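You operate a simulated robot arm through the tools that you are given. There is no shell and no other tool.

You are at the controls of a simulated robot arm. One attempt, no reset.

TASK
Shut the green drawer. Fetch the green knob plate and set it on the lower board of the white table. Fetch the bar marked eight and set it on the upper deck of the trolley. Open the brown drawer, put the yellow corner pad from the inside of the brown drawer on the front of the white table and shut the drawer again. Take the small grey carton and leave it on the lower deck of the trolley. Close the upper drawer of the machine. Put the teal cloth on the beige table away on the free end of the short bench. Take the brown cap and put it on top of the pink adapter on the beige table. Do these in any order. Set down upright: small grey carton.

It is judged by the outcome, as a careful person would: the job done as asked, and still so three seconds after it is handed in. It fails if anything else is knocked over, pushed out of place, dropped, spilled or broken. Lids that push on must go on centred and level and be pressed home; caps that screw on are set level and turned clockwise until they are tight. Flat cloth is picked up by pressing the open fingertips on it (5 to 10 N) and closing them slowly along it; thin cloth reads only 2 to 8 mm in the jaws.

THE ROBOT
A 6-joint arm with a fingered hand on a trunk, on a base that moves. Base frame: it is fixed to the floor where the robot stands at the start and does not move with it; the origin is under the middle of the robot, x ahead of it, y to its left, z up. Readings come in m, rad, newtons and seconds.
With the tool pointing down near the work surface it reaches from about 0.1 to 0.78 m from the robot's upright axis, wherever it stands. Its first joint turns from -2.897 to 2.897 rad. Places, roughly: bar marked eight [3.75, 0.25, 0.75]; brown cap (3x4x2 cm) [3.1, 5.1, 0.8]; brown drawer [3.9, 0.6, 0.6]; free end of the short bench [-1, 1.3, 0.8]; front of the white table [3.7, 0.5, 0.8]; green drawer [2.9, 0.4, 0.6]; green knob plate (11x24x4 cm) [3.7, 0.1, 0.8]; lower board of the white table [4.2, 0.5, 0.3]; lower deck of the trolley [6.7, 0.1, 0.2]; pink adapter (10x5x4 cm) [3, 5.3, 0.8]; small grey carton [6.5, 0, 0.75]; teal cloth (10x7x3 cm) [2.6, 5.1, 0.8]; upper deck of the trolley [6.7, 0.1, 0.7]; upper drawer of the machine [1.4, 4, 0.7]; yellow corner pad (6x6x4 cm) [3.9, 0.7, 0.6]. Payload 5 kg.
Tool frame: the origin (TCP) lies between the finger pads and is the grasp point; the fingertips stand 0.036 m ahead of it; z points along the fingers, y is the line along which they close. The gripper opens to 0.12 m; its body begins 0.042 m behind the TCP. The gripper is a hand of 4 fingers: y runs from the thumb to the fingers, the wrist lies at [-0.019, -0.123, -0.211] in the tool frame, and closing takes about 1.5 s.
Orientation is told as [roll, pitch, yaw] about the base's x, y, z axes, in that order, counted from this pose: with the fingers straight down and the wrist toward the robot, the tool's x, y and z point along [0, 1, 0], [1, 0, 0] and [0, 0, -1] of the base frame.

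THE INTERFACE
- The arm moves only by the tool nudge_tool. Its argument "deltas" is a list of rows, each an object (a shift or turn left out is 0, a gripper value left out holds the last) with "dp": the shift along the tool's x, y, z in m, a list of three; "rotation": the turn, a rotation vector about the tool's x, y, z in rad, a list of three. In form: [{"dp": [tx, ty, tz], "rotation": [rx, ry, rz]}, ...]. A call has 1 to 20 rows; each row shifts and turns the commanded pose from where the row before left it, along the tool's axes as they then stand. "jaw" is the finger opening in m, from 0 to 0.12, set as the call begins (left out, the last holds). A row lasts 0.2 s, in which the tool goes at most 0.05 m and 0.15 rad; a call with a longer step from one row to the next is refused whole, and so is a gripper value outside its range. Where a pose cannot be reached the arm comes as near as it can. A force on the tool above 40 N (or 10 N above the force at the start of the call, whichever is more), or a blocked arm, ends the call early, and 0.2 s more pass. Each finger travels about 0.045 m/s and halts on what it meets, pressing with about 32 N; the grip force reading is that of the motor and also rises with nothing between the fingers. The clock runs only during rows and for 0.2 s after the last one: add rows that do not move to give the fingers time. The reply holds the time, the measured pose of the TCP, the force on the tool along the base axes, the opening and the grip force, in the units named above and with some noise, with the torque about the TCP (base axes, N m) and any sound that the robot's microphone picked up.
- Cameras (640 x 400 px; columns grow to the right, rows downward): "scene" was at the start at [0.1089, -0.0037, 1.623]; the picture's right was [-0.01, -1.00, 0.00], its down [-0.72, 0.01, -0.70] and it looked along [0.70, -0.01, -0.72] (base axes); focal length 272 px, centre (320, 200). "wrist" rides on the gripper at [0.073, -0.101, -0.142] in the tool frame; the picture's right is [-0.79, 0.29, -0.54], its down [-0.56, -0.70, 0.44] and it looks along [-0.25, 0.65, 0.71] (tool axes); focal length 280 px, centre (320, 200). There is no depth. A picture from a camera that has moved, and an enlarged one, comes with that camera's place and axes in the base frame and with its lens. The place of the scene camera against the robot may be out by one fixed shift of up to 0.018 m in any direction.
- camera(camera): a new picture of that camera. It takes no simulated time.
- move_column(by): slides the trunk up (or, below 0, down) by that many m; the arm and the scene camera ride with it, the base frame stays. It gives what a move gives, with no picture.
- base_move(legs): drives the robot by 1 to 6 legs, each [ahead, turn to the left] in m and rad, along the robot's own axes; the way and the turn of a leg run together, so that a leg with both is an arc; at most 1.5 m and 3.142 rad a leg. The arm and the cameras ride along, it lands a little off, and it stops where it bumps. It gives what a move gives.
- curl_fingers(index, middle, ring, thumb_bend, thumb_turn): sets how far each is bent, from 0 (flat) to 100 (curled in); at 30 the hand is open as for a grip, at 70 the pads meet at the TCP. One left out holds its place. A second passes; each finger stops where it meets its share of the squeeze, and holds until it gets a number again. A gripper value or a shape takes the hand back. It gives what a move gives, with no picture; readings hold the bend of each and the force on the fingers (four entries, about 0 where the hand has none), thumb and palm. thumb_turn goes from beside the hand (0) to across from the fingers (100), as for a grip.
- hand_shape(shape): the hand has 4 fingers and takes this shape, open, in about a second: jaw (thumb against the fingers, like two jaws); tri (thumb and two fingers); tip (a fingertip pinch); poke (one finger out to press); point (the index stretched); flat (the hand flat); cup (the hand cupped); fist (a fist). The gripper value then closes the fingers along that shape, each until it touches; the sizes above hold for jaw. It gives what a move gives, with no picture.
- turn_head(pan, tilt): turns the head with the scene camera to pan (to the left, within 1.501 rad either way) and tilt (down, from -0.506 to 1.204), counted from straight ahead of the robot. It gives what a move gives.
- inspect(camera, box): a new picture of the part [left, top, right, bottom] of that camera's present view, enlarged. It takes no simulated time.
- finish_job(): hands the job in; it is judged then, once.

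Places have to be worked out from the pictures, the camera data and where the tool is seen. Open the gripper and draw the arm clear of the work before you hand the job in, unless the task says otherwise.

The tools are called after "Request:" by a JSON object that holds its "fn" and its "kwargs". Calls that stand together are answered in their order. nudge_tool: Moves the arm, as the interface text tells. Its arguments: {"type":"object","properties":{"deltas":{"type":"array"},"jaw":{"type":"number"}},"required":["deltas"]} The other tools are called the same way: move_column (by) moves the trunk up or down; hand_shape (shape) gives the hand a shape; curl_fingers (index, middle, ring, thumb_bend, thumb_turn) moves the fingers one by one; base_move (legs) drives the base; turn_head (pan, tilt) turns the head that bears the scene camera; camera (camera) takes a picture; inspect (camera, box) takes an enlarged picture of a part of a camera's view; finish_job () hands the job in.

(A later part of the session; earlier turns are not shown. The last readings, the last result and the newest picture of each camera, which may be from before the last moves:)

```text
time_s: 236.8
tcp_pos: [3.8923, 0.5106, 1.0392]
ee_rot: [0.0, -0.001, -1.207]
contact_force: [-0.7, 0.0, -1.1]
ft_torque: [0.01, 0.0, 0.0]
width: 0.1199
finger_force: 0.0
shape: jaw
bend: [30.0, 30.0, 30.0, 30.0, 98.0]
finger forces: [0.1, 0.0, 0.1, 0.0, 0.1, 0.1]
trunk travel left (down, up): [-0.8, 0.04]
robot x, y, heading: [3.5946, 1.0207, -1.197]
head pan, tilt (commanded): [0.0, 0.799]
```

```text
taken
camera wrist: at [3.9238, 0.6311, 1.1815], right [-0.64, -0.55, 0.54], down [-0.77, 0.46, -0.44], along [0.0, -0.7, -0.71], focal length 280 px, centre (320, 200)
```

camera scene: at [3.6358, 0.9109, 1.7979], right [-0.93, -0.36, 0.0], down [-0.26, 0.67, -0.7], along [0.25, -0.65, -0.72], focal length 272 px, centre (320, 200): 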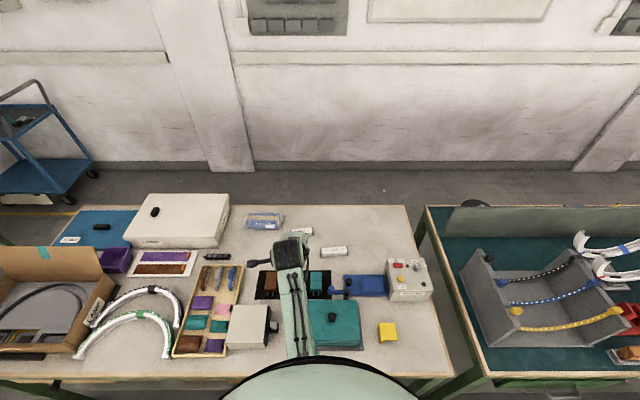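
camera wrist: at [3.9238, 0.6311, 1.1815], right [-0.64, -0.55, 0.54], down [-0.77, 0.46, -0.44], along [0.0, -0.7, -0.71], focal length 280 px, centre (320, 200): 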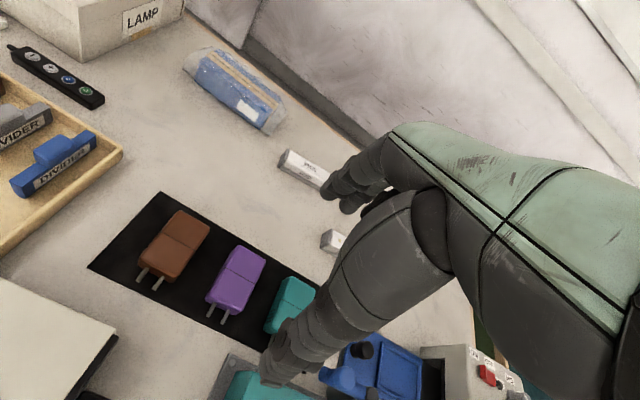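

I move the tool over the EIGHT bar at about (3.818, 0.295), staying high.

Request:
{"fn": "nudge_tool", "kwargs": {"deltas": [{"dp": [-0.0292, 0.035, 0]}, {"dp": [-0.0292, 0.035, 0]}, {"dp": [-0.0292, 0.035, 0]}, {"dp": [-0.0292, 0.035, 0]}, {"dp": [-0.0292, 0.035, 0]}, {}]}}

Request:
{"fn": "camera", "kwargs": {"camera": "wrist"}}

Request:
{"fn": "inspect", "kwargs": {"camera": "scene", "box": [240, 210, 400, 310]}}

```text
time_s: 238.2
tcp_pos: [3.8175, 0.2974, 1.0401]
ee_rot: [-0.001, 0.0, -1.208]
contact_force: [0.3, -0.5, -0.6]
ft_torque: [-0.05, 0.02, -0.01]
width: 0.1196
finger_force: 0.0
shape: jaw
bend: [30.0, 30.0, 30.0, 30.0, 98.0]
finger forces: [0.1, 0.0, 0.0, 0.0, 0.0, 0.0]
trunk travel left (down, up): [-0.8, 0.04]
robot x, y, heading: [3.5951, 1.0186, -1.198]
head pan, tilt (commanded): [0.0, 0.799]
```

```text
taken
camera wrist: at [3.8485, 0.4169, 1.1826], right [-0.64, -0.55, 0.54], down [-0.77, 0.46, -0.44], along [0.0, -0.7, -0.71], focal length 280 px, centre (320, 200)
```

wrist: 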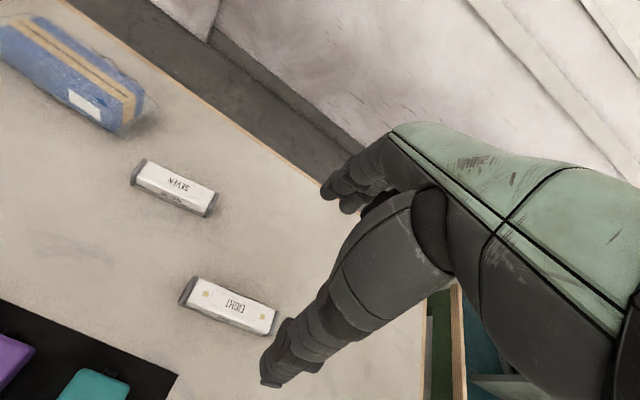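

```text
4.00 times, centred on (320, 260) of scene
camera zoom: at [3.6358, 0.9125, 1.798], right [-0.93, -0.36, 0.0], down [-0.26, 0.67, -0.7], along [0.25, -0.65, -0.72], focal length 1087 px, centre (320, -40)
```

zoom: 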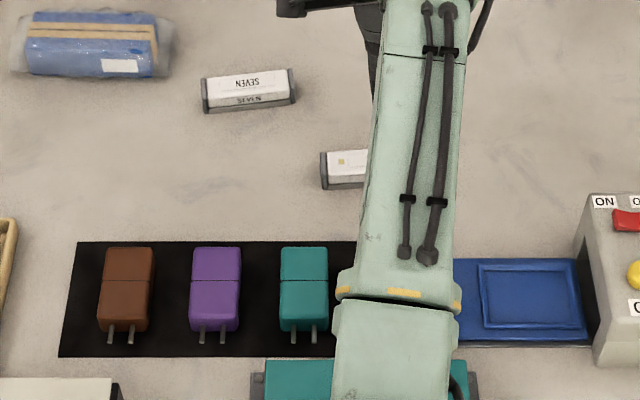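

The bar is centred beneath the TCP, rotated about 0.04 rad. I align and descend to just above the table.

Request:
{"fn": "nudge_tool", "kwargs": {"deltas": [{"dp": [-0.001, -0.003, 0.04], "rotation": [0, 0, -0.04]}, {"dp": [0, 0, 0.04]}, {"dp": [0, 0, 0.04]}, {"dp": [0, 0, 0.04]}, {"dp": [0, 0, 0.015]}, {}]}}

Request:
{"fn": "camera", "kwargs": {"camera": "wrist"}}

```text
time_s: 239.6
tcp_pos: [3.8157, 0.2982, 0.8633]
ee_rot: [0.0, -0.001, -1.169]
contact_force: [0.3, 0.2, -0.1]
ft_torque: [0.0, -0.02, 0.01]
width: 0.1195
finger_force: 0.0
shape: jaw
bend: [30.0, 30.0, 30.0, 30.0, 98.0]
finger forces: [0.0, 0.0, 0.0, 0.1, 0.0, 0.0]
trunk travel left (down, up): [-0.8, 0.04]
robot x, y, heading: [3.5963, 1.0187, -1.197]
head pan, tilt (commanded): [0.0, 0.799]
```

```text
taken
camera wrist: at [3.8423, 0.4197, 1.0067], right [-0.61, -0.58, 0.54], down [-0.79, 0.42, -0.44], along [0.03, -0.7, -0.71], focal length 280 px, centre (320, 200)
```

wrist: 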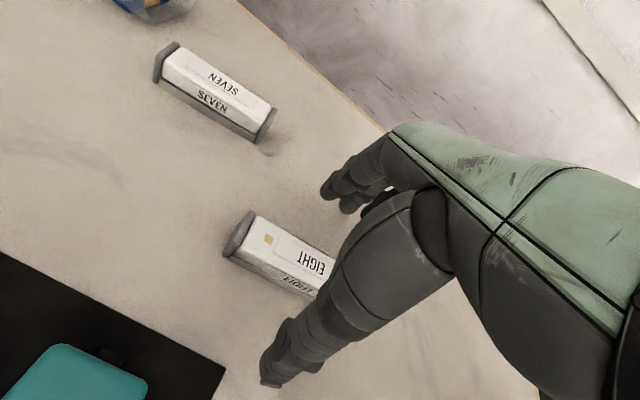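

The bar lies between thumb and fingers. I descend 2 cm more and close.

Request:
{"fn": "nudge_tool", "kwargs": {"deltas": [{"dp": [0, 0, 0.01]}, {"dp": [0, 0, 0.009]}, {}]}}

Request:
{"fn": "nudge_tool", "kwargs": {"deltas": [{}, {}, {}, {}, {}, {}, {}, {}, {}, {}], "jaw": 0}}

Request:
{"fn": "camera", "kwargs": {"camera": "wrist"}}

```text
time_s: 240.4
tcp_pos: [3.8152, 0.2994, 0.8457]
ee_rot: [0.002, 0.0, -1.169]
contact_force: [0.0, 0.1, -0.3]
ft_torque: [0.0, -0.05, 0.01]
width: 0.1199
finger_force: 0.0
shape: jaw
bend: [30.0, 30.0, 30.0, 30.0, 98.0]
finger forces: [0.1, 0.1, 0.0, 0.0, 0.0, 0.0]
trunk travel left (down, up): [-0.8, 0.04]
robot x, y, heading: [3.5984, 1.0174, -1.2]
head pan, tilt (commanded): [0.0, 0.799]
```

```text
time_s: 242.6
tcp_pos: [3.8163, 0.2975, 0.8451]
ee_rot: [0.002, 0.0, -1.169]
contact_force: [0.0, 0.2, -0.5]
ft_torque: [-0.01, 0.0, -0.02]
width: 0.0255
finger_force: 32.3
shape: jaw
bend: [73.0, 60.0, 60.0, 75.0, 100.0]
finger forces: [17.4, 7.9, 3.6, 0.0, 29.0, 0.0]
trunk travel left (down, up): [-0.8, 0.04]
robot x, y, heading: [3.5969, 1.0147, -1.198]
head pan, tilt (commanded): [0.0, 0.799]
```

```text
taken
camera wrist: at [3.8422, 0.4196, 0.9873], right [-0.61, -0.58, 0.54], down [-0.79, 0.42, -0.44], along [0.03, -0.7, -0.71], focal length 280 px, centre (320, 200)
```

wrist: 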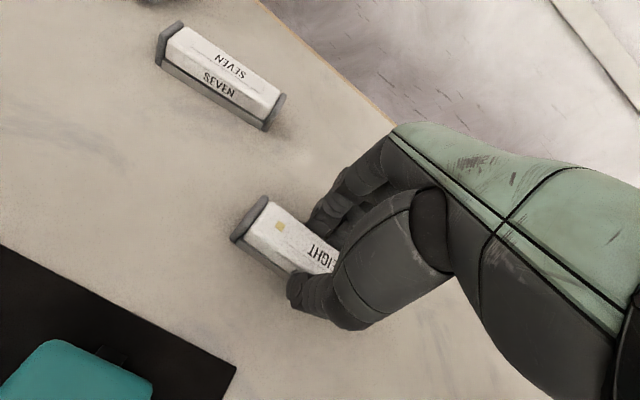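

All fingers hold the bar. I lift it straight up and retract.

Request:
{"fn": "nudge_tool", "kwargs": {"deltas": [{"dp": [0, 0, -0.01]}, {"dp": [0, 0, -0.03]}, {"dp": [0, 0, -0.04]}, {"dp": [0, 0, -0.04]}, {"dp": [0, 0, -0.04]}, {"dp": [0, 0, -0.03]}, {"dp": [0, -0.04, 0]}, {"dp": [0, -0.04, 0]}, {"dp": [0, -0.04, 0]}, {"dp": [0, -0.04, 0]}, {}]}}

Request:
{"fn": "camera", "kwargs": {"camera": "wrist"}}

Request:
{"fn": "camera", "kwargs": {"camera": "scene"}}

```text
time_s: 245.0
tcp_pos: [3.7536, 0.4469, 1.0353]
ee_rot: [-0.002, 0.001, -1.167]
contact_force: [-1.3, -0.1, -1.3]
ft_torque: [-0.01, -0.03, -0.03]
width: 0.0256
finger_force: 32.0
shape: jaw
bend: [73.0, 60.0, 60.0, 75.0, 100.0]
finger forces: [17.6, 7.8, 3.6, 0.1, 29.1, 0.0]
trunk travel left (down, up): [-0.8, 0.04]
robot x, y, heading: [3.5951, 1.0167, -1.199]
head pan, tilt (commanded): [0.0, 0.799]
```

```text
taken
camera wrist: at [3.7799, 0.567, 1.1771], right [-0.61, -0.58, 0.54], down [-0.79, 0.42, -0.44], along [0.02, -0.7, -0.72], focal length 280 px, centre (320, 200)
```

wrist: 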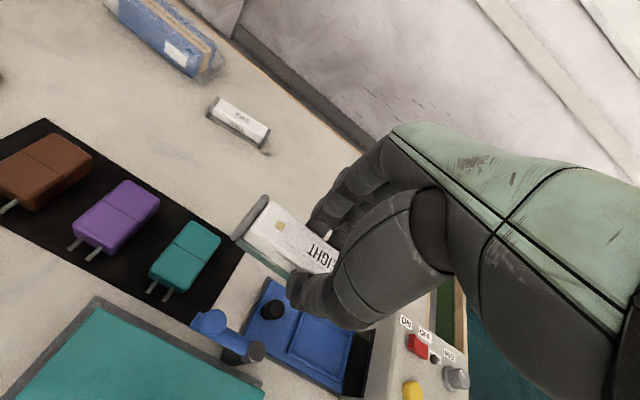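

```text
taken
camera scene: at [3.636, 0.9093, 1.7978], right [-0.93, -0.36, 0.0], down [-0.26, 0.67, -0.7], along [0.25, -0.65, -0.72], focal length 272 px, centre (320, 200)
```

scene: 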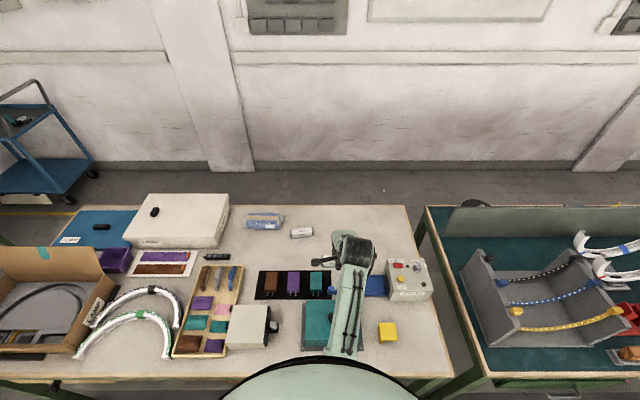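

The bar is secure. I back away from the table, turn along the aisle and drive past the end of the white table toward the trolley.

Request:
{"fn": "base_move", "kwargs": {"legs": [[-0.5, 0], [0, 1.562], [1.3, 0]]}}

Request:
{"fn": "turn_head", "kwargs": {"pan": -0.5, "tilt": 0.45}}

Request:
{"fn": "camera", "kwargs": {"camera": "scene"}}

```text
time_s: 259.6
tcp_pos: [5.2137, 2.1084, 1.0354]
ee_rot: [0.001, 0.0, 0.4]
contact_force: [1.2, -0.4, 0.1]
ft_torque: [0.04, 0.0, -0.02]
width: 0.0248
finger_force: 32.1
shape: jaw
bend: [73.0, 60.0, 60.0, 75.0, 100.0]
finger forces: [17.4, 7.7, 3.6, 0.0, 28.7, 0.0]
trunk travel left (down, up): [-0.8, 0.04]
robot x, y, heading: [4.6482, 1.9529, 0.371]
head pan, tilt (commanded): [0.0, 0.799]
```

```text
time_s: 260.5
tcp_pos: [5.2145, 2.1092, 1.0353]
ee_rot: [0.0, 0.001, 0.4]
contact_force: [-0.3, 0.3, 0.4]
ft_torque: [0.02, 0.03, -0.03]
width: 0.0252
finger_force: 32.0
shape: jaw
bend: [73.0, 60.0, 60.0, 75.0, 100.0]
finger forces: [17.5, 7.8, 3.6, 0.1, 28.7, 0.0]
trunk travel left (down, up): [-0.8, 0.04]
robot x, y, heading: [4.6428, 1.9554, 0.366]
head pan, tilt (commanded): [-0.499, 0.45]
```

```text
taken
camera scene: at [4.7613, 1.9506, 1.8283], right [-0.13, -0.99, 0.0], down [-0.43, 0.06, -0.9], along [0.89, -0.12, -0.44], focal length 272 px, centre (320, 200)
```

scene: 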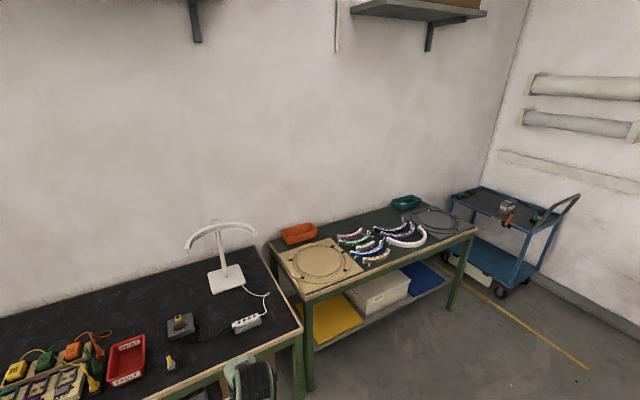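

The trolley stands in the far corner. I enlarge it.

Request:
{"fn": "inspect", "kwargs": {"camera": "scene", "box": [430, 160, 610, 310]}}

```text
2.67 times, centred on (520, 235) of scene
camera zoom: at [4.7613, 1.9506, 1.8283], right [-0.13, -0.99, 0.0], down [-0.43, 0.06, -0.9], along [0.89, -0.12, -0.44], focal length 725 px, centre (-213, 107)
```

zoom: 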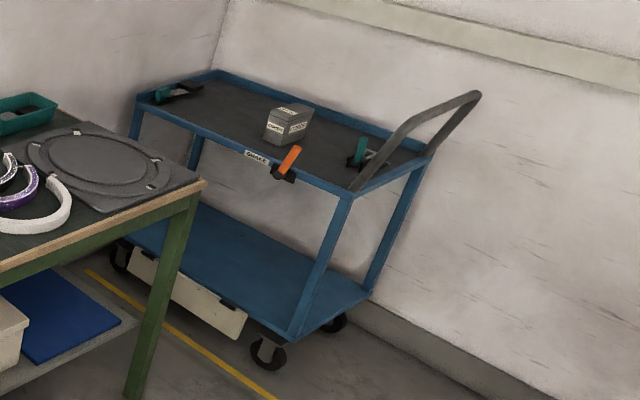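

The trolley (deck about s 2.6–3.3, depth 1.43–1.92 in the table frame) must be approached from its front right, since the bench blocks its left. I turn and drive about 1.35 m toward it, then look again.

Request:
{"fn": "base_move", "kwargs": {"legs": [[0, -1.213], [1.35, 0]]}}

Request:
{"fn": "turn_head", "kwargs": {"pan": 0.2, "tilt": 0.6}}

Request:
{"fn": "camera", "kwargs": {"camera": "scene"}}

```text
time_s: 271.6
tcp_pos: [5.9301, 0.4838, 1.0348]
ee_rot: [0.001, 0.001, -0.784]
contact_force: [0.0, 0.3, -1.8]
ft_torque: [0.04, -0.03, -0.01]
width: 0.0251
finger_force: 32.3
shape: jaw
bend: [73.0, 60.0, 61.0, 75.0, 100.0]
finger forces: [17.2, 7.7, 3.6, 0.0, 28.6, 0.1]
trunk travel left (down, up): [-0.8, 0.04]
robot x, y, heading: [5.5714, 0.9545, -0.816]
head pan, tilt (commanded): [-0.499, 0.45]
```

```text
time_s: 272.6
tcp_pos: [5.9302, 0.4832, 1.0354]
ee_rot: [0.002, 0.0, -0.786]
contact_force: [0.0, 0.6, -0.5]
ft_torque: [0.03, 0.02, 0.0]
width: 0.0247
finger_force: 31.5
shape: jaw
bend: [73.0, 60.0, 61.0, 75.0, 100.0]
finger forces: [17.2, 7.7, 3.6, 0.1, 28.5, 0.0]
trunk travel left (down, up): [-0.8, 0.04]
robot x, y, heading: [5.5738, 0.9549, -0.811]
head pan, tilt (commanded): [0.201, 0.6]
```

```text
taken
camera scene: at [5.6625, 0.8783, 1.8148], right [-0.58, -0.82, 0.0], down [-0.46, 0.33, -0.83], along [0.67, -0.48, -0.56], focal length 272 px, centre (320, 200)
```

scene: 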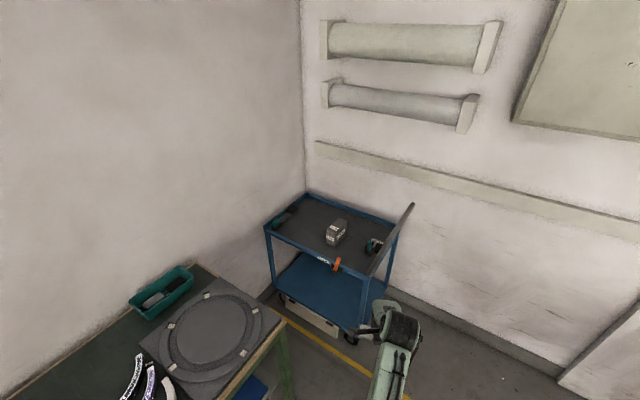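

Request:
{"fn": "inspect", "kwargs": {"camera": "scene", "box": [230, 180, 430, 360]}}

```text
2.22 times, centred on (330, 270) of scene
camera zoom: at [5.6625, 0.8783, 1.8148], right [-0.58, -0.82, 0.0], down [-0.46, 0.33, -0.83], along [0.67, -0.48, -0.56], focal length 604 px, centre (298, 44)
```

zoom: 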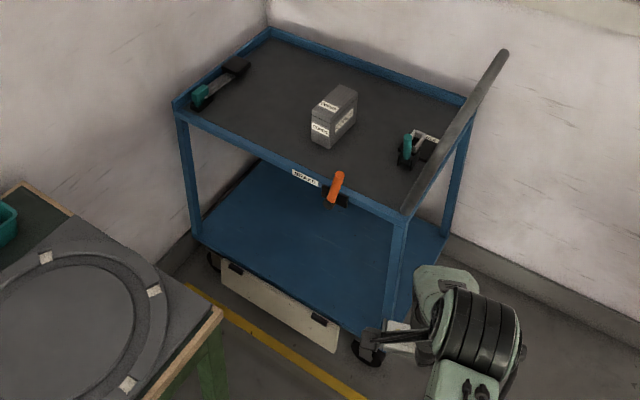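

The carton stands near (6.63, 0.06) on the upper deck; a clear spot for the bar is between it and the right-hand clamp. I raise the hand above the trolley's handle, then drive in to the front-right of the trolley.

Request:
{"fn": "nudge_tool", "kwargs": {"deltas": [{"dp": [0, 0, -0.04]}, {"dp": [0, 0, -0.04]}, {"dp": [0, 0, -0.04]}, {}]}}

Request:
{"fn": "base_move", "kwargs": {"legs": [[0, -0.095], [0.66, 0], [0, 0.36]]}}

Request:
{"fn": "turn_head", "kwargs": {"pan": 0, "tilt": 0.8}}

Request:
{"fn": "camera", "kwargs": {"camera": "scene"}}

Request:
{"fn": "camera", "kwargs": {"camera": "wrist"}}

```text
time_s: 273.6
tcp_pos: [5.9303, 0.4836, 1.1553]
ee_rot: [-0.001, -0.001, -0.783]
contact_force: [-0.8, 0.5, 0.2]
ft_torque: [0.03, 0.01, 0.01]
width: 0.0251
finger_force: 32.1
shape: jaw
bend: [73.0, 60.0, 61.0, 75.0, 100.0]
finger forces: [17.3, 7.7, 3.7, 0.1, 28.5, 0.0]
trunk travel left (down, up): [-0.8, 0.04]
robot x, y, heading: [5.5716, 0.9549, -0.815]
head pan, tilt (commanded): [0.201, 0.6]
```

```text
time_s: 279.5
tcp_pos: [6.4526, 0.0659, 1.1547]
ee_rot: [0.001, 0.0, -0.516]
contact_force: [1.2, -0.4, -0.9]
ft_torque: [-0.03, 0.01, 0.0]
width: 0.0249
finger_force: 32.7
shape: jaw
bend: [73.0, 60.0, 61.0, 75.0, 100.0]
finger forces: [17.4, 7.6, 3.7, 0.0, 28.4, 0.0]
trunk travel left (down, up): [-0.8, 0.04]
robot x, y, heading: [5.9808, 0.4255, -0.546]
head pan, tilt (commanded): [0.201, 0.6]
```

```text
time_s: 280.2
tcp_pos: [6.4521, 0.0674, 1.1547]
ee_rot: [0.0, -0.001, -0.516]
contact_force: [0.3, -0.4, -0.1]
ft_torque: [0.03, -0.01, 0.03]
width: 0.0253
finger_force: 32.3
shape: jaw
bend: [73.0, 60.0, 61.0, 75.0, 100.0]
finger forces: [17.3, 7.6, 3.5, 0.1, 28.4, 0.0]
trunk travel left (down, up): [-0.8, 0.04]
robot x, y, heading: [5.9833, 0.4245, -0.541]
head pan, tilt (commanded): [0.0, 0.799]
```

```text
taken
camera scene: at [6.0746, 0.3651, 1.798], right [-0.52, -0.85, 0.0], down [-0.61, 0.37, -0.7], along [0.6, -0.36, -0.72], focal length 272 px, centre (320, 200)
```

scene: 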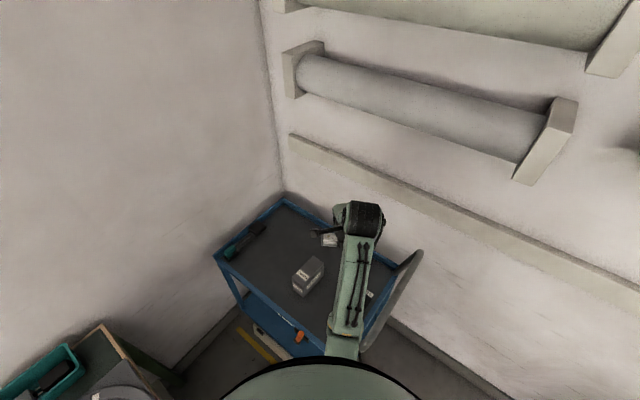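

```text
taken
camera wrist: at [6.4, 0.1798, 1.2969], right [-0.14, -0.83, 0.54], down [-0.89, -0.14, -0.44], along [0.44, -0.54, -0.71], focal length 280 px, centre (320, 200)
```

wrist: 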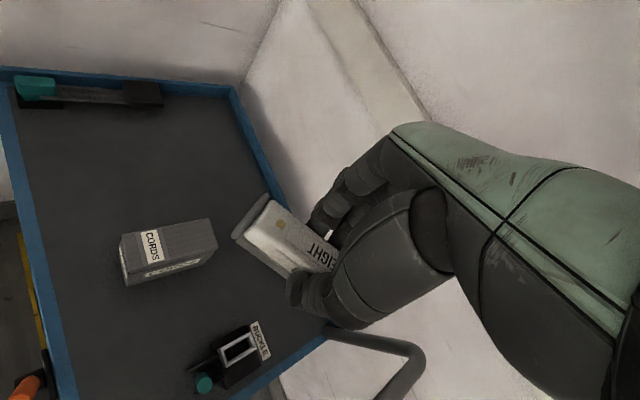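

The carton is labelled CORDS. I enlarge both views to measure the carton and free space.

Request:
{"fn": "inspect", "kwargs": {"camera": "wrist", "box": [60, 170, 300, 400]}}

Request:
{"fn": "inspect", "kwargs": {"camera": "scene", "box": [200, 190, 420, 350]}}

```text
1.74 times, centred on (180, 285) of wrist
camera zoom: at [6.4, 0.1798, 1.2969], right [-0.14, -0.83, 0.54], down [-0.89, -0.14, -0.44], along [0.44, -0.54, -0.71], focal length 488 px, centre (564, 52)
```

zoom: 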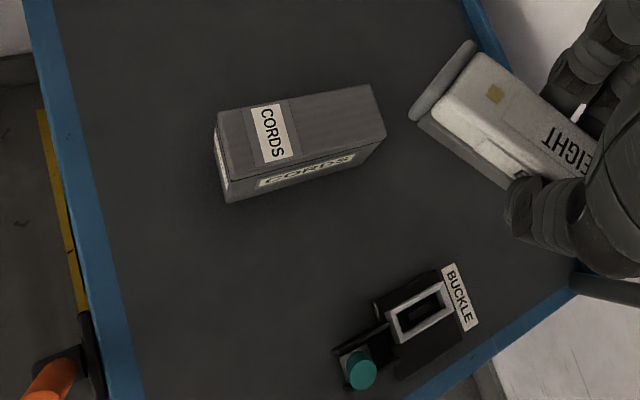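

```text
2.50 times, centred on (310, 270) of scene
camera zoom: at [6.0746, 0.3651, 1.798], right [-0.52, -0.85, 0.0], down [-0.61, 0.37, -0.7], along [0.6, -0.36, -0.72], focal length 679 px, centre (345, 25)
```

zoom: 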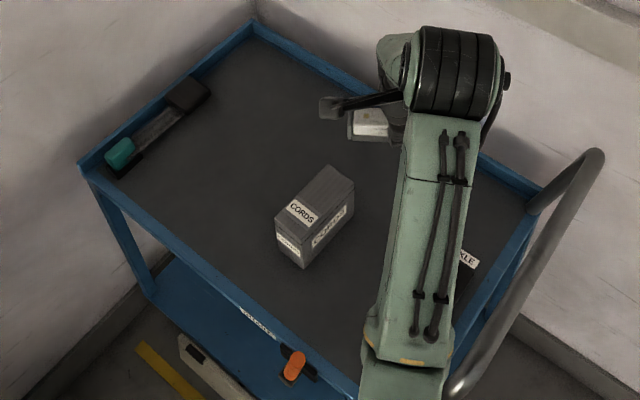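

The best free spot for the bar is toward the back, between the BUCKLE clamp and the carton, around (6.557, −0.069). I move above it, staying high, and turn the tool slightly.

Request:
{"fn": "nudge_tool", "kwargs": {"deltas": [{"dp": [-0.0166, 0.0395, 0]}, {"dp": [-0.0166, 0.0395, 0]}, {"dp": [-0.0166, 0.0395, 0]}, {"dp": [-0.0166, 0.0395, 0]}, {"rotation": [0, 0, 0.13]}, {"rotation": [0, 0, 0.13]}, {"rotation": [0, 0, 0.12]}, {}]}}

Request:
{"fn": "move_column", "kwargs": {"by": -0.2}}

Request:
{"fn": "camera", "kwargs": {"camera": "wrist"}}

Request:
{"fn": "camera", "kwargs": {"camera": "scene"}}

```text
time_s: 282.0
tcp_pos: [6.5578, -0.0678, 1.1541]
ee_rot: [0.0, 0.0, -0.895]
contact_force: [-0.4, 0.4, 1.0]
ft_torque: [0.03, 0.0, 0.03]
width: 0.025
finger_force: 31.8
shape: jaw
bend: [73.0, 60.0, 61.0, 75.0, 100.0]
finger forces: [17.4, 7.7, 3.6, 0.0, 28.6, 0.1]
trunk travel left (down, up): [-0.8, 0.04]
robot x, y, heading: [5.9827, 0.4285, -0.548]
head pan, tilt (commanded): [0.0, 0.799]
```

```text
time_s: 284.2
tcp_pos: [6.5582, -0.0685, 0.9542]
ee_rot: [0.0, 0.0, -0.894]
contact_force: [-0.1, 0.0, -0.7]
ft_torque: [0.01, -0.02, 0.01]
width: 0.0252
finger_force: 32.0
shape: jaw
bend: [73.0, 60.0, 61.0, 75.0, 100.0]
finger forces: [17.3, 7.6, 3.6, 0.1, 28.6, 0.0]
trunk travel left (down, up): [-0.6, 0.24]
robot x, y, heading: [5.9817, 0.4244, -0.549]
head pan, tilt (commanded): [0.0, 0.799]
```

```text
taken
camera wrist: at [6.5507, 0.0553, 1.0967], right [-0.44, -0.72, 0.54], down [-0.88, 0.2, -0.44], along [0.21, -0.67, -0.71], focal length 280 px, centre (320, 200)
```

wrist: 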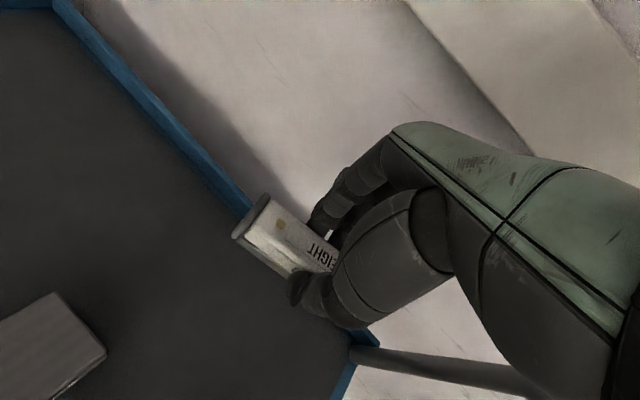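

```text
taken
camera scene: at [6.0743, 0.3649, 1.5979], right [-0.52, -0.85, 0.0], down [-0.61, 0.37, -0.7], along [0.6, -0.36, -0.72], focal length 272 px, centre (320, 200)
```

scene: 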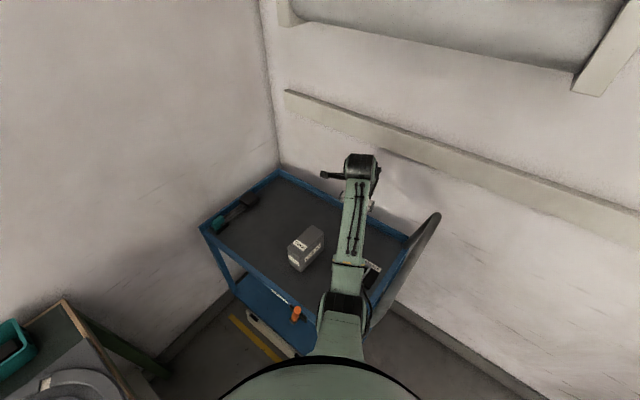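

The spot below is clear (about 11 cm to the back rim). I descend to z≈0.79, then lower gently.

Request:
{"fn": "nudge_tool", "kwargs": {"deltas": [{"dp": [0, 0, 0.04]}, {"dp": [0, 0, 0.04]}, {"dp": [0, 0, 0.04]}, {"dp": [0, 0, 0.03]}, {}]}}

Request:
{"fn": "camera", "kwargs": {"camera": "wrist"}}

Request:
{"fn": "inspect", "kwargs": {"camera": "scene", "box": [240, 160, 440, 320]}}

```text
time_s: 285.4
tcp_pos: [6.5576, -0.0673, 0.8041]
ee_rot: [0.001, -0.001, -0.894]
contact_force: [0.0, 0.2, -0.2]
ft_torque: [-0.02, 0.03, -0.01]
width: 0.0253
finger_force: 31.6
shape: jaw
bend: [73.0, 60.0, 61.0, 75.0, 100.0]
finger forces: [17.2, 7.6, 3.6, 0.1, 28.5, 0.1]
trunk travel left (down, up): [-0.6, 0.24]
robot x, y, heading: [5.9863, 0.4219, -0.545]
head pan, tilt (commanded): [0.0, 0.799]
```

```text
taken
camera wrist: at [6.5509, 0.0561, 0.9466], right [-0.44, -0.72, 0.54], down [-0.87, 0.2, -0.44], along [0.21, -0.67, -0.71], focal length 280 px, centre (320, 200)
```

wrist: 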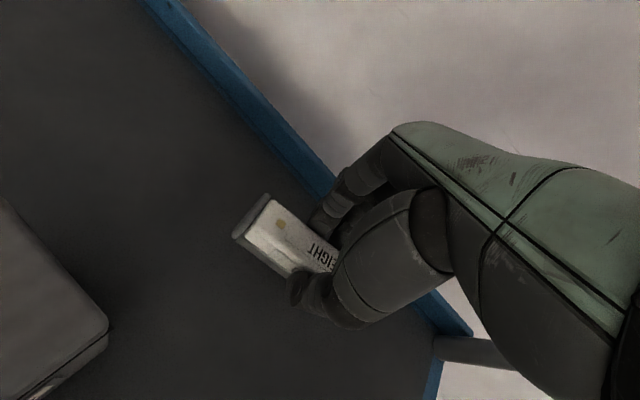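

```text
2.50 times, centred on (340, 240) of scene
camera zoom: at [6.0742, 0.365, 1.5979], right [-0.52, -0.85, 0.0], down [-0.61, 0.37, -0.7], along [0.6, -0.36, -0.72], focal length 679 px, centre (270, 100)
```

zoom: 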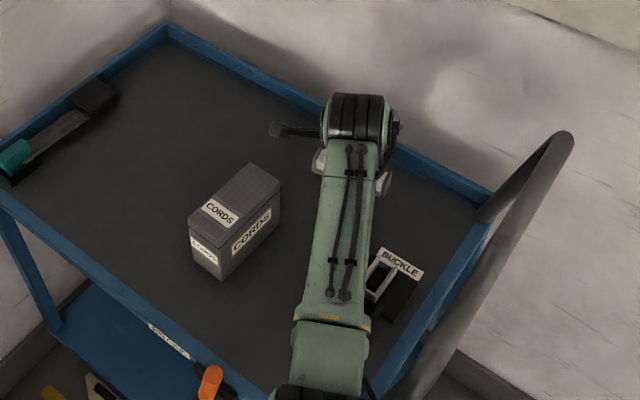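

Everything is clear. I lower in small steps until the bar touches the deck.

Request:
{"fn": "nudge_tool", "kwargs": {"deltas": [{"dp": [0, 0, 0.015]}, {"dp": [0, 0, 0.015]}, {"dp": [0, 0, 0.008]}, {"dp": [0, 0, 0.006]}, {}]}}

Request:
{"fn": "camera", "kwargs": {"camera": "wrist"}}

```text
time_s: 286.6
tcp_pos: [6.5586, -0.0689, 0.7643]
ee_rot: [0.004, -0.005, -0.896]
contact_force: [0.6, -1.5, 13.9]
ft_torque: [-0.09, -0.06, 0.02]
width: 0.0258
finger_force: 31.8
shape: jaw
bend: [73.0, 60.0, 61.0, 75.0, 100.0]
finger forces: [19.4, 9.1, 4.5, 0.1, 31.6, 0.1]
trunk travel left (down, up): [-0.6, 0.24]
robot x, y, heading: [5.9823, 0.4247, -0.547]
head pan, tilt (commanded): [0.0, 0.799]
```

```text
taken
camera wrist: at [6.5502, 0.0559, 0.9056], right [-0.44, -0.72, 0.54], down [-0.87, 0.19, -0.45], along [0.22, -0.67, -0.71], focal length 280 px, centre (320, 200)
```

wrist: 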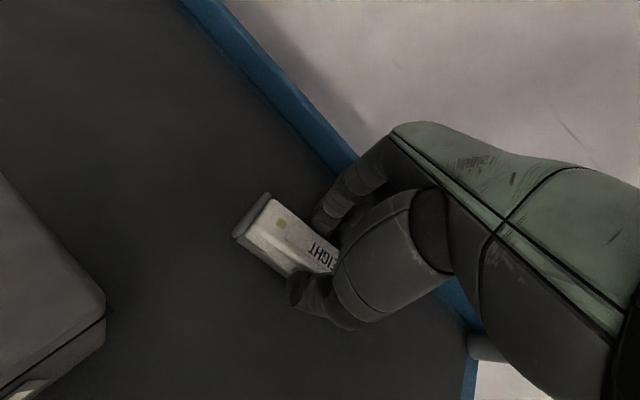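

The bar rests on the deck (14 N, deck z≈0.716). I ease up slightly and open the jaw.

Request:
{"fn": "nudge_tool", "kwargs": {"deltas": [{"dp": [0, 0, -0.003]}, {}]}}

Request:
{"fn": "nudge_tool", "kwargs": {"deltas": [{}, {"dp": [0, 0, -0.003]}, {}, {}, {}, {}], "jaw": 0.07}}

Request:
{"fn": "camera", "kwargs": {"camera": "wrist"}}

```text
time_s: 287.2
tcp_pos: [6.5569, -0.0681, 0.7634]
ee_rot: [0.004, 0.001, -0.893]
contact_force: [2.2, -1.9, 9.9]
ft_torque: [-0.14, -0.09, 0.02]
width: 0.0257
finger_force: 31.8
shape: jaw
bend: [73.0, 60.0, 61.0, 75.0, 100.0]
finger forces: [20.1, 8.8, 3.9, 0.0, 30.1, 0.0]
trunk travel left (down, up): [-0.6, 0.24]
robot x, y, heading: [5.984, 0.4282, -0.545]
head pan, tilt (commanded): [0.0, 0.799]
```

```text
time_s: 288.6
tcp_pos: [6.5585, -0.0688, 0.7668]
ee_rot: [0.0, 0.0, -0.896]
contact_force: [0.8, 0.7, -0.5]
ft_torque: [0.03, 0.0, -0.01]
width: 0.0694
finger_force: 0.1
shape: jaw
bend: [74.0, 42.0, 39.0, 66.0, 100.0]
finger forces: [0.0, 0.1, 0.0, 0.1, 0.0, 0.1]
trunk travel left (down, up): [-0.6, 0.24]
robot x, y, heading: [5.9811, 0.4271, -0.55]
head pan, tilt (commanded): [0.0, 0.799]
```

```text
taken
camera wrist: at [6.5504, 0.0554, 0.9085], right [-0.44, -0.72, 0.54], down [-0.88, 0.2, -0.44], along [0.21, -0.67, -0.71], focal length 280 px, centre (320, 200)
```

wrist: 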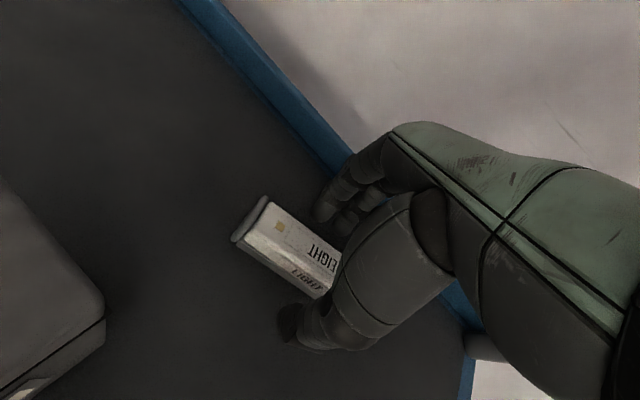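

Released. I open wider so the index clears, then raise straight up.

Request:
{"fn": "nudge_tool", "kwargs": {"deltas": [{}, {}, {}, {}, {}], "jaw": 0.1}}

Request:
{"fn": "nudge_tool", "kwargs": {"deltas": [{"dp": [0, 0, -0.02]}, {"dp": [0, 0, -0.04]}, {"dp": [0, 0, -0.04]}, {"dp": [0, 0, -0.04]}, {"dp": [0, 0, -0.04]}, {"dp": [0, 0, -0.04]}, {"dp": [0, 0, -0.04]}, {}]}}

Request:
{"fn": "camera", "kwargs": {"camera": "wrist"}}

Request:
{"fn": "camera", "kwargs": {"camera": "scene"}}

```text
time_s: 289.8
tcp_pos: [6.5586, -0.0696, 0.7657]
ee_rot: [-0.002, -0.001, -0.894]
contact_force: [0.6, 0.7, 0.6]
ft_torque: [0.0, 0.03, 0.03]
width: 0.0997
finger_force: 0.1
shape: jaw
bend: [26.0, 34.0, 32.0, 48.0, 99.0]
finger forces: [0.0, 0.1, 0.0, 0.0, 0.0, 0.0]
trunk travel left (down, up): [-0.6, 0.24]
robot x, y, heading: [5.9815, 0.4242, -0.545]
head pan, tilt (commanded): [0.0, 0.799]
```

```text
time_s: 291.6
tcp_pos: [6.5583, -0.0688, 1.0251]
ee_rot: [0.002, 0.002, -0.892]
contact_force: [-0.5, -0.5, 0.2]
ft_torque: [0.01, -0.02, 0.02]
width: 0.1
finger_force: 0.0
shape: jaw
bend: [26.0, 34.0, 32.0, 48.0, 99.0]
finger forces: [0.0, 0.0, 0.0, 0.0, 0.0, 0.0]
trunk travel left (down, up): [-0.6, 0.24]
robot x, y, heading: [5.9814, 0.4239, -0.543]
head pan, tilt (commanded): [0.0, 0.799]
```

```text
taken
camera wrist: at [6.5515, 0.0553, 1.1679], right [-0.43, -0.72, 0.54], down [-0.88, 0.2, -0.44], along [0.21, -0.67, -0.72], focal length 280 px, centre (320, 200)
```

wrist: 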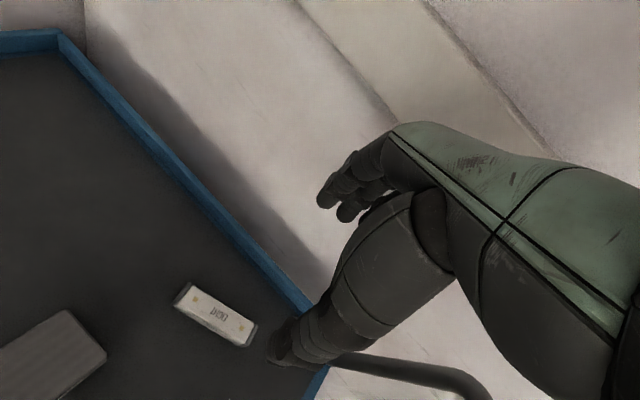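

```text
taken
camera scene: at [6.0745, 0.3647, 1.5979], right [-0.52, -0.85, 0.0], down [-0.61, 0.37, -0.7], along [0.6, -0.36, -0.72], focal length 272 px, centre (320, 200)
```

scene: 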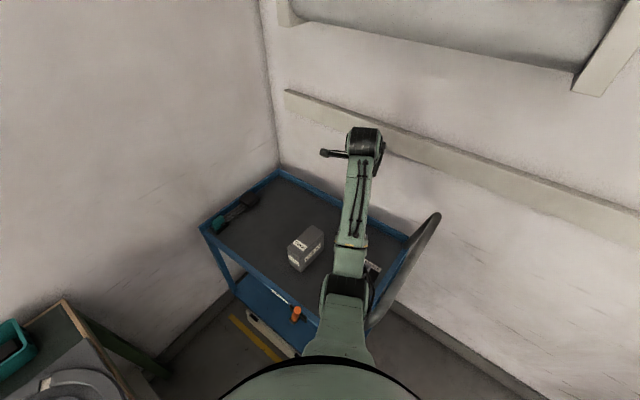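

The bar lies on the upper deck. Next the carton: I move above it and turn the tool so the jaws close across its narrow side.

Request:
{"fn": "nudge_tool", "kwargs": {"deltas": [{"dp": [0.0329, -0.0349, 0]}, {"dp": [0.0329, -0.0349, 0]}, {"dp": [0.0329, -0.0349, 0]}, {"dp": [0.0329, -0.0349, 0]}, {"rotation": [0, 0, -0.1345]}, {"rotation": [0, 0, -0.1345]}, {"rotation": [0, 0, -0.1345]}, {"rotation": [0, 0, -0.1345]}, {"rotation": [0, 0, -0.1345]}, {"rotation": [0, 0, -0.1345]}, {"rotation": [0, 0, -0.1345]}, {"rotation": [0, 0, -0.1345]}, {"rotation": [0, 0, -0.1345]}, {}], "jaw": 0.12}}

Request:
{"fn": "camera", "kwargs": {"camera": "wrist"}}

Request:
{"fn": "camera", "kwargs": {"camera": "scene"}}

```text
time_s: 294.6
tcp_pos: [6.5738, 0.1222, 1.0257]
ee_rot: [0.0, 0.001, 0.318]
contact_force: [-0.5, 0.0, 0.2]
ft_torque: [0.03, 0.0, -0.03]
width: 0.1197
finger_force: 0.2
shape: jaw
bend: [30.0, 30.0, 30.0, 30.0, 98.0]
finger forces: [0.0, 0.1, 0.1, 0.1, 0.0, 0.0]
trunk travel left (down, up): [-0.6, 0.24]
robot x, y, heading: [5.9833, 0.4244, -0.546]
head pan, tilt (commanded): [0.0, 0.799]
```

```text
taken
camera wrist: at [6.4539, 0.1596, 1.1688], right [0.52, -0.66, 0.54], down [-0.49, -0.75, -0.44], along [0.7, -0.03, -0.71], focal length 280 px, centre (320, 200)
```

wrist: 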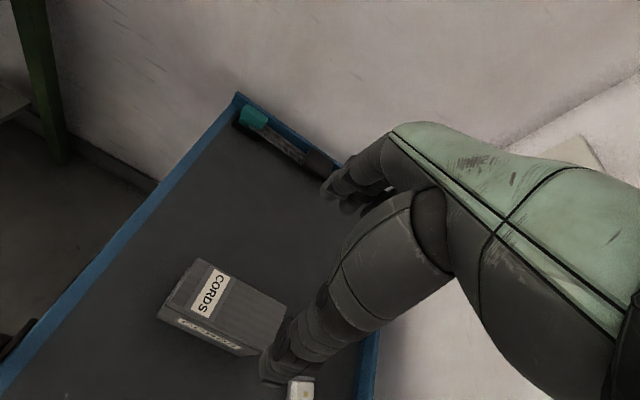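

```text
taken
camera scene: at [6.0743, 0.3652, 1.5979], right [-0.52, -0.85, 0.0], down [-0.61, 0.37, -0.7], along [0.6, -0.36, -0.72], focal length 272 px, centre (320, 200)
```

scene: 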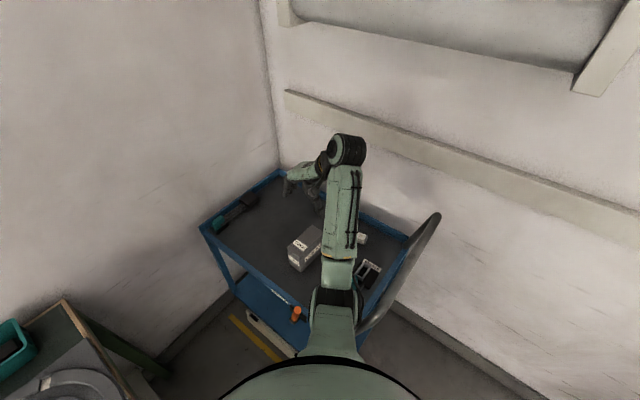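

The rotation worked. I enlarge the wrist view to measure the carton precisely.

Request:
{"fn": "inspect", "kwargs": {"camera": "wrist", "box": [130, 230, 330, 390]}}

```text
2.50 times, centred on (230, 310) of wrist
camera zoom: at [6.4539, 0.1596, 1.1688], right [0.52, -0.66, 0.54], down [-0.49, -0.75, -0.44], along [0.7, -0.03, -0.71], focal length 701 px, centre (545, -75)
```

zoom: 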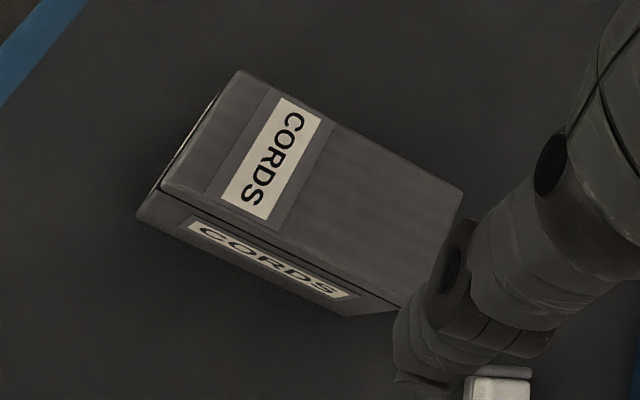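

The carton top is about 13×6 cm centred at (6.574, 0.124), top z≈0.81. I descend to just above it and verify alignment.

Request:
{"fn": "nudge_tool", "kwargs": {"deltas": [{"dp": [0, 0.002, 0.04], "rotation": [0, 0, -0.03]}, {"dp": [0, 0, 0.04]}, {"dp": [0, 0, 0.04]}, {"dp": [0, 0, 0.03]}, {}]}}

Request:
{"fn": "camera", "kwargs": {"camera": "wrist"}}

Request:
{"fn": "inspect", "kwargs": {"camera": "scene", "box": [240, 160, 400, 300]}}

```text
time_s: 295.8
tcp_pos: [6.5757, 0.1229, 0.8748]
ee_rot: [0.0, 0.0, 0.348]
contact_force: [0.4, -0.3, -0.4]
ft_torque: [-0.04, -0.02, -0.02]
width: 0.1196
finger_force: 0.0
shape: jaw
bend: [30.0, 30.0, 30.0, 30.0, 98.0]
finger forces: [0.1, 0.0, 0.1, 0.0, 0.0, 0.0]
trunk travel left (down, up): [-0.6, 0.24]
robot x, y, heading: [5.9842, 0.4272, -0.543]
head pan, tilt (commanded): [0.0, 0.799]
```

```text
taken
camera wrist: at [6.4552, 0.1561, 1.0174], right [0.54, -0.64, 0.54], down [-0.47, -0.76, -0.44], along [0.7, -0.01, -0.71], focal length 280 px, centre (320, 200)
```

wrist: 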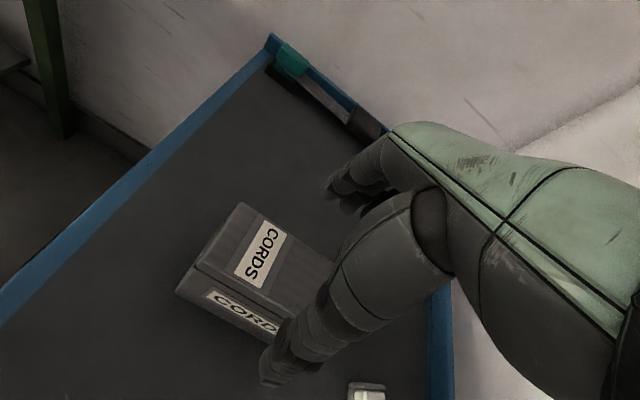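

```text
2.86 times, centred on (320, 230) of scene
camera zoom: at [6.0742, 0.3649, 1.5979], right [-0.52, -0.85, 0.0], down [-0.61, 0.37, -0.7], along [0.6, -0.36, -0.72], focal length 776 px, centre (320, 114)
```

zoom: 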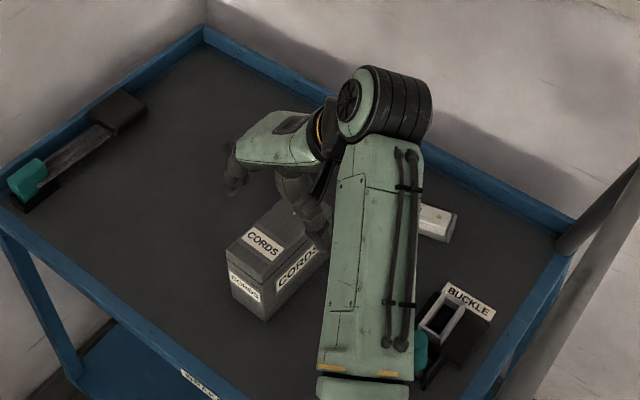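

The carton is centred across the jaws. I shift 8 mm along it and descend to z≈0.788.

Request:
{"fn": "nudge_tool", "kwargs": {"deltas": [{"dp": [0.008, 0.001, 0.02]}, {"dp": [0, 0, 0.025]}, {"dp": [0, 0, 0.025]}, {"dp": [0, 0, 0.015]}, {}]}}

Request:
{"fn": "camera", "kwargs": {"camera": "wrist"}}

```text
time_s: 297.0
tcp_pos: [6.5734, 0.1296, 0.7902]
ee_rot: [0.002, -0.001, 0.348]
contact_force: [0.2, 0.3, -0.6]
ft_torque: [-0.01, -0.01, 0.0]
width: 0.1196
finger_force: 0.2
shape: jaw
bend: [30.0, 30.0, 30.0, 30.0, 98.0]
finger forces: [0.0, 0.0, 0.1, 0.0, 0.0, 0.0]
trunk travel left (down, up): [-0.6, 0.24]
robot x, y, heading: [5.9788, 0.4301, -0.547]
head pan, tilt (commanded): [0.0, 0.799]
```

```text
taken
camera wrist: at [6.4534, 0.1642, 0.933], right [0.54, -0.64, 0.54], down [-0.47, -0.76, -0.44], along [0.7, -0.01, -0.71], focal length 280 px, centre (320, 200)
```

wrist: 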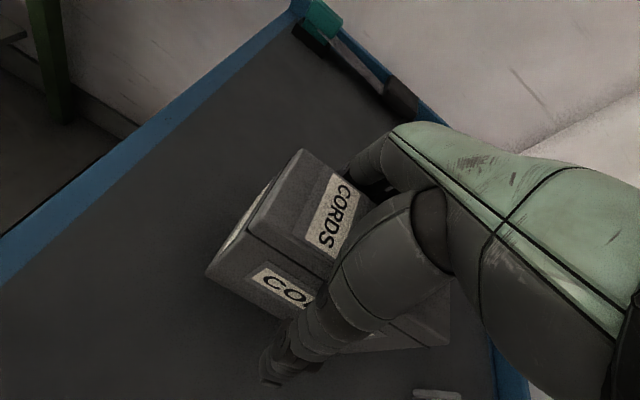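

The carton stands between thumb and fingers with no contact. I close the jaw.

Request:
{"fn": "nudge_tool", "kwargs": {"deltas": [{}, {}, {}, {}, {}, {}, {}, {}], "jaw": 0.02}}

Request:
{"fn": "camera", "kwargs": {"camera": "wrist"}}

```text
time_s: 298.8
tcp_pos: [6.5743, 0.1313, 0.7914]
ee_rot: [0.003, 0.001, 0.349]
contact_force: [-0.2, -0.7, 0.7]
ft_torque: [0.02, 0.0, 0.06]
width: 0.0517
finger_force: 32.0
shape: jaw
bend: [74.0, 48.0, 47.0, 72.0, 100.0]
finger forces: [16.2, 8.8, 4.0, 0.1, 29.2, 0.0]
trunk travel left (down, up): [-0.6, 0.24]
robot x, y, heading: [5.9841, 0.4221, -0.545]
head pan, tilt (commanded): [0.0, 0.799]
```

```text
taken
camera wrist: at [6.4536, 0.1641, 0.9332], right [0.54, -0.65, 0.54], down [-0.47, -0.76, -0.44], along [0.7, -0.01, -0.71], focal length 280 px, centre (320, 200)
```

wrist: 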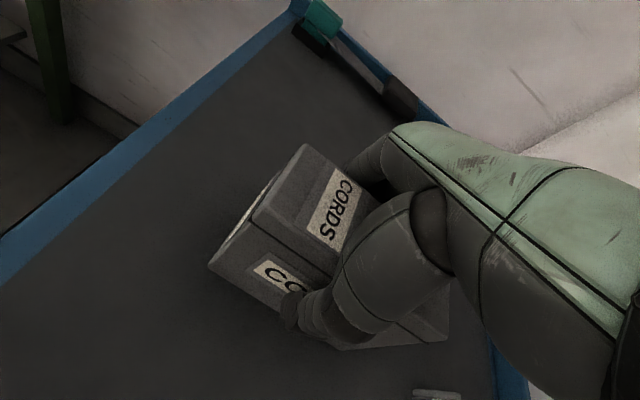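

The carton is gripped by all fingers. I lift it straight up, then rotate it back so my wrist will face outward for the lower deck.

Request:
{"fn": "nudge_tool", "kwargs": {"deltas": [{"dp": [0, 0, -0.01]}, {"dp": [0, 0, -0.03]}, {"dp": [0, 0, -0.04]}, {"dp": [0, 0, -0.04]}, {"dp": [0, 0, -0.04]}, {"dp": [0, 0, -0.04]}, {"dp": [0, 0, -0.03]}, {}]}}

Request:
{"fn": "camera", "kwargs": {"camera": "wrist"}}

Request:
{"fn": "nudge_tool", "kwargs": {"deltas": [{"rotation": [0, 0, 0.14]}, {"rotation": [0, 0, 0.14]}, {"rotation": [0, 0, 0.14]}, {"rotation": [0, 0, 0.14]}, {"rotation": [0, 0, 0.14]}, {"rotation": [0, 0, 0.14]}, {"rotation": [0, 0, 0.14]}, {"rotation": [0, 0, 0.14]}, {"rotation": [0, 0, 0.14]}, {"rotation": [0, 0, 0.14]}, {"rotation": [0, 0, 0.14]}, {}]}}

Request:
{"fn": "camera", "kwargs": {"camera": "scene"}}

```text
time_s: 300.6
tcp_pos: [6.5731, 0.1316, 1.0228]
ee_rot: [0.001, 0.0, 0.347]
contact_force: [-0.6, -0.8, -2.3]
ft_torque: [0.0, 0.0, 0.0]
width: 0.0517
finger_force: 31.7
shape: jaw
bend: [74.0, 48.0, 47.0, 72.0, 100.0]
finger forces: [16.4, 8.7, 4.0, 0.1, 29.1, 0.0]
trunk travel left (down, up): [-0.6, 0.24]
robot x, y, heading: [5.9804, 0.4261, -0.544]
head pan, tilt (commanded): [0.0, 0.799]
```

```text
taken
camera wrist: at [6.453, 0.1644, 1.1646], right [0.54, -0.65, 0.54], down [-0.47, -0.76, -0.44], along [0.7, -0.01, -0.71], focal length 280 px, centre (320, 200)
```

wrist: 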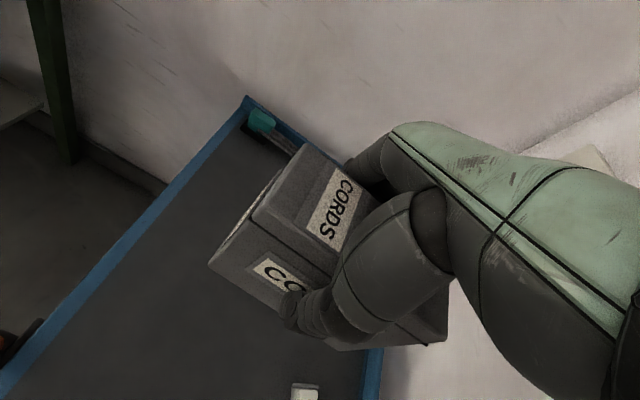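

```text
time_s: 303.2
tcp_pos: [6.5729, 0.1299, 1.0202]
ee_rot: [0.0, 0.0, -1.196]
contact_force: [-0.2, -0.3, -1.7]
ft_torque: [0.02, -0.06, -0.01]
width: 0.052
finger_force: 31.5
shape: jaw
bend: [74.0, 48.0, 47.0, 72.0, 100.0]
finger forces: [16.4, 8.7, 4.0, 0.1, 29.1, 0.0]
trunk travel left (down, up): [-0.6, 0.24]
robot x, y, heading: [5.9796, 0.4248, -0.546]
head pan, tilt (commanded): [0.0, 0.799]
```

```text
taken
camera scene: at [6.0744, 0.3646, 1.5979], right [-0.52, -0.85, 0.0], down [-0.61, 0.37, -0.7], along [0.6, -0.36, -0.72], focal length 272 px, centre (320, 200)
```

scene: 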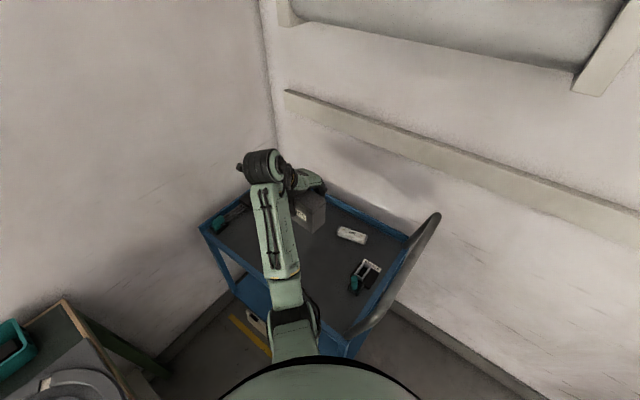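

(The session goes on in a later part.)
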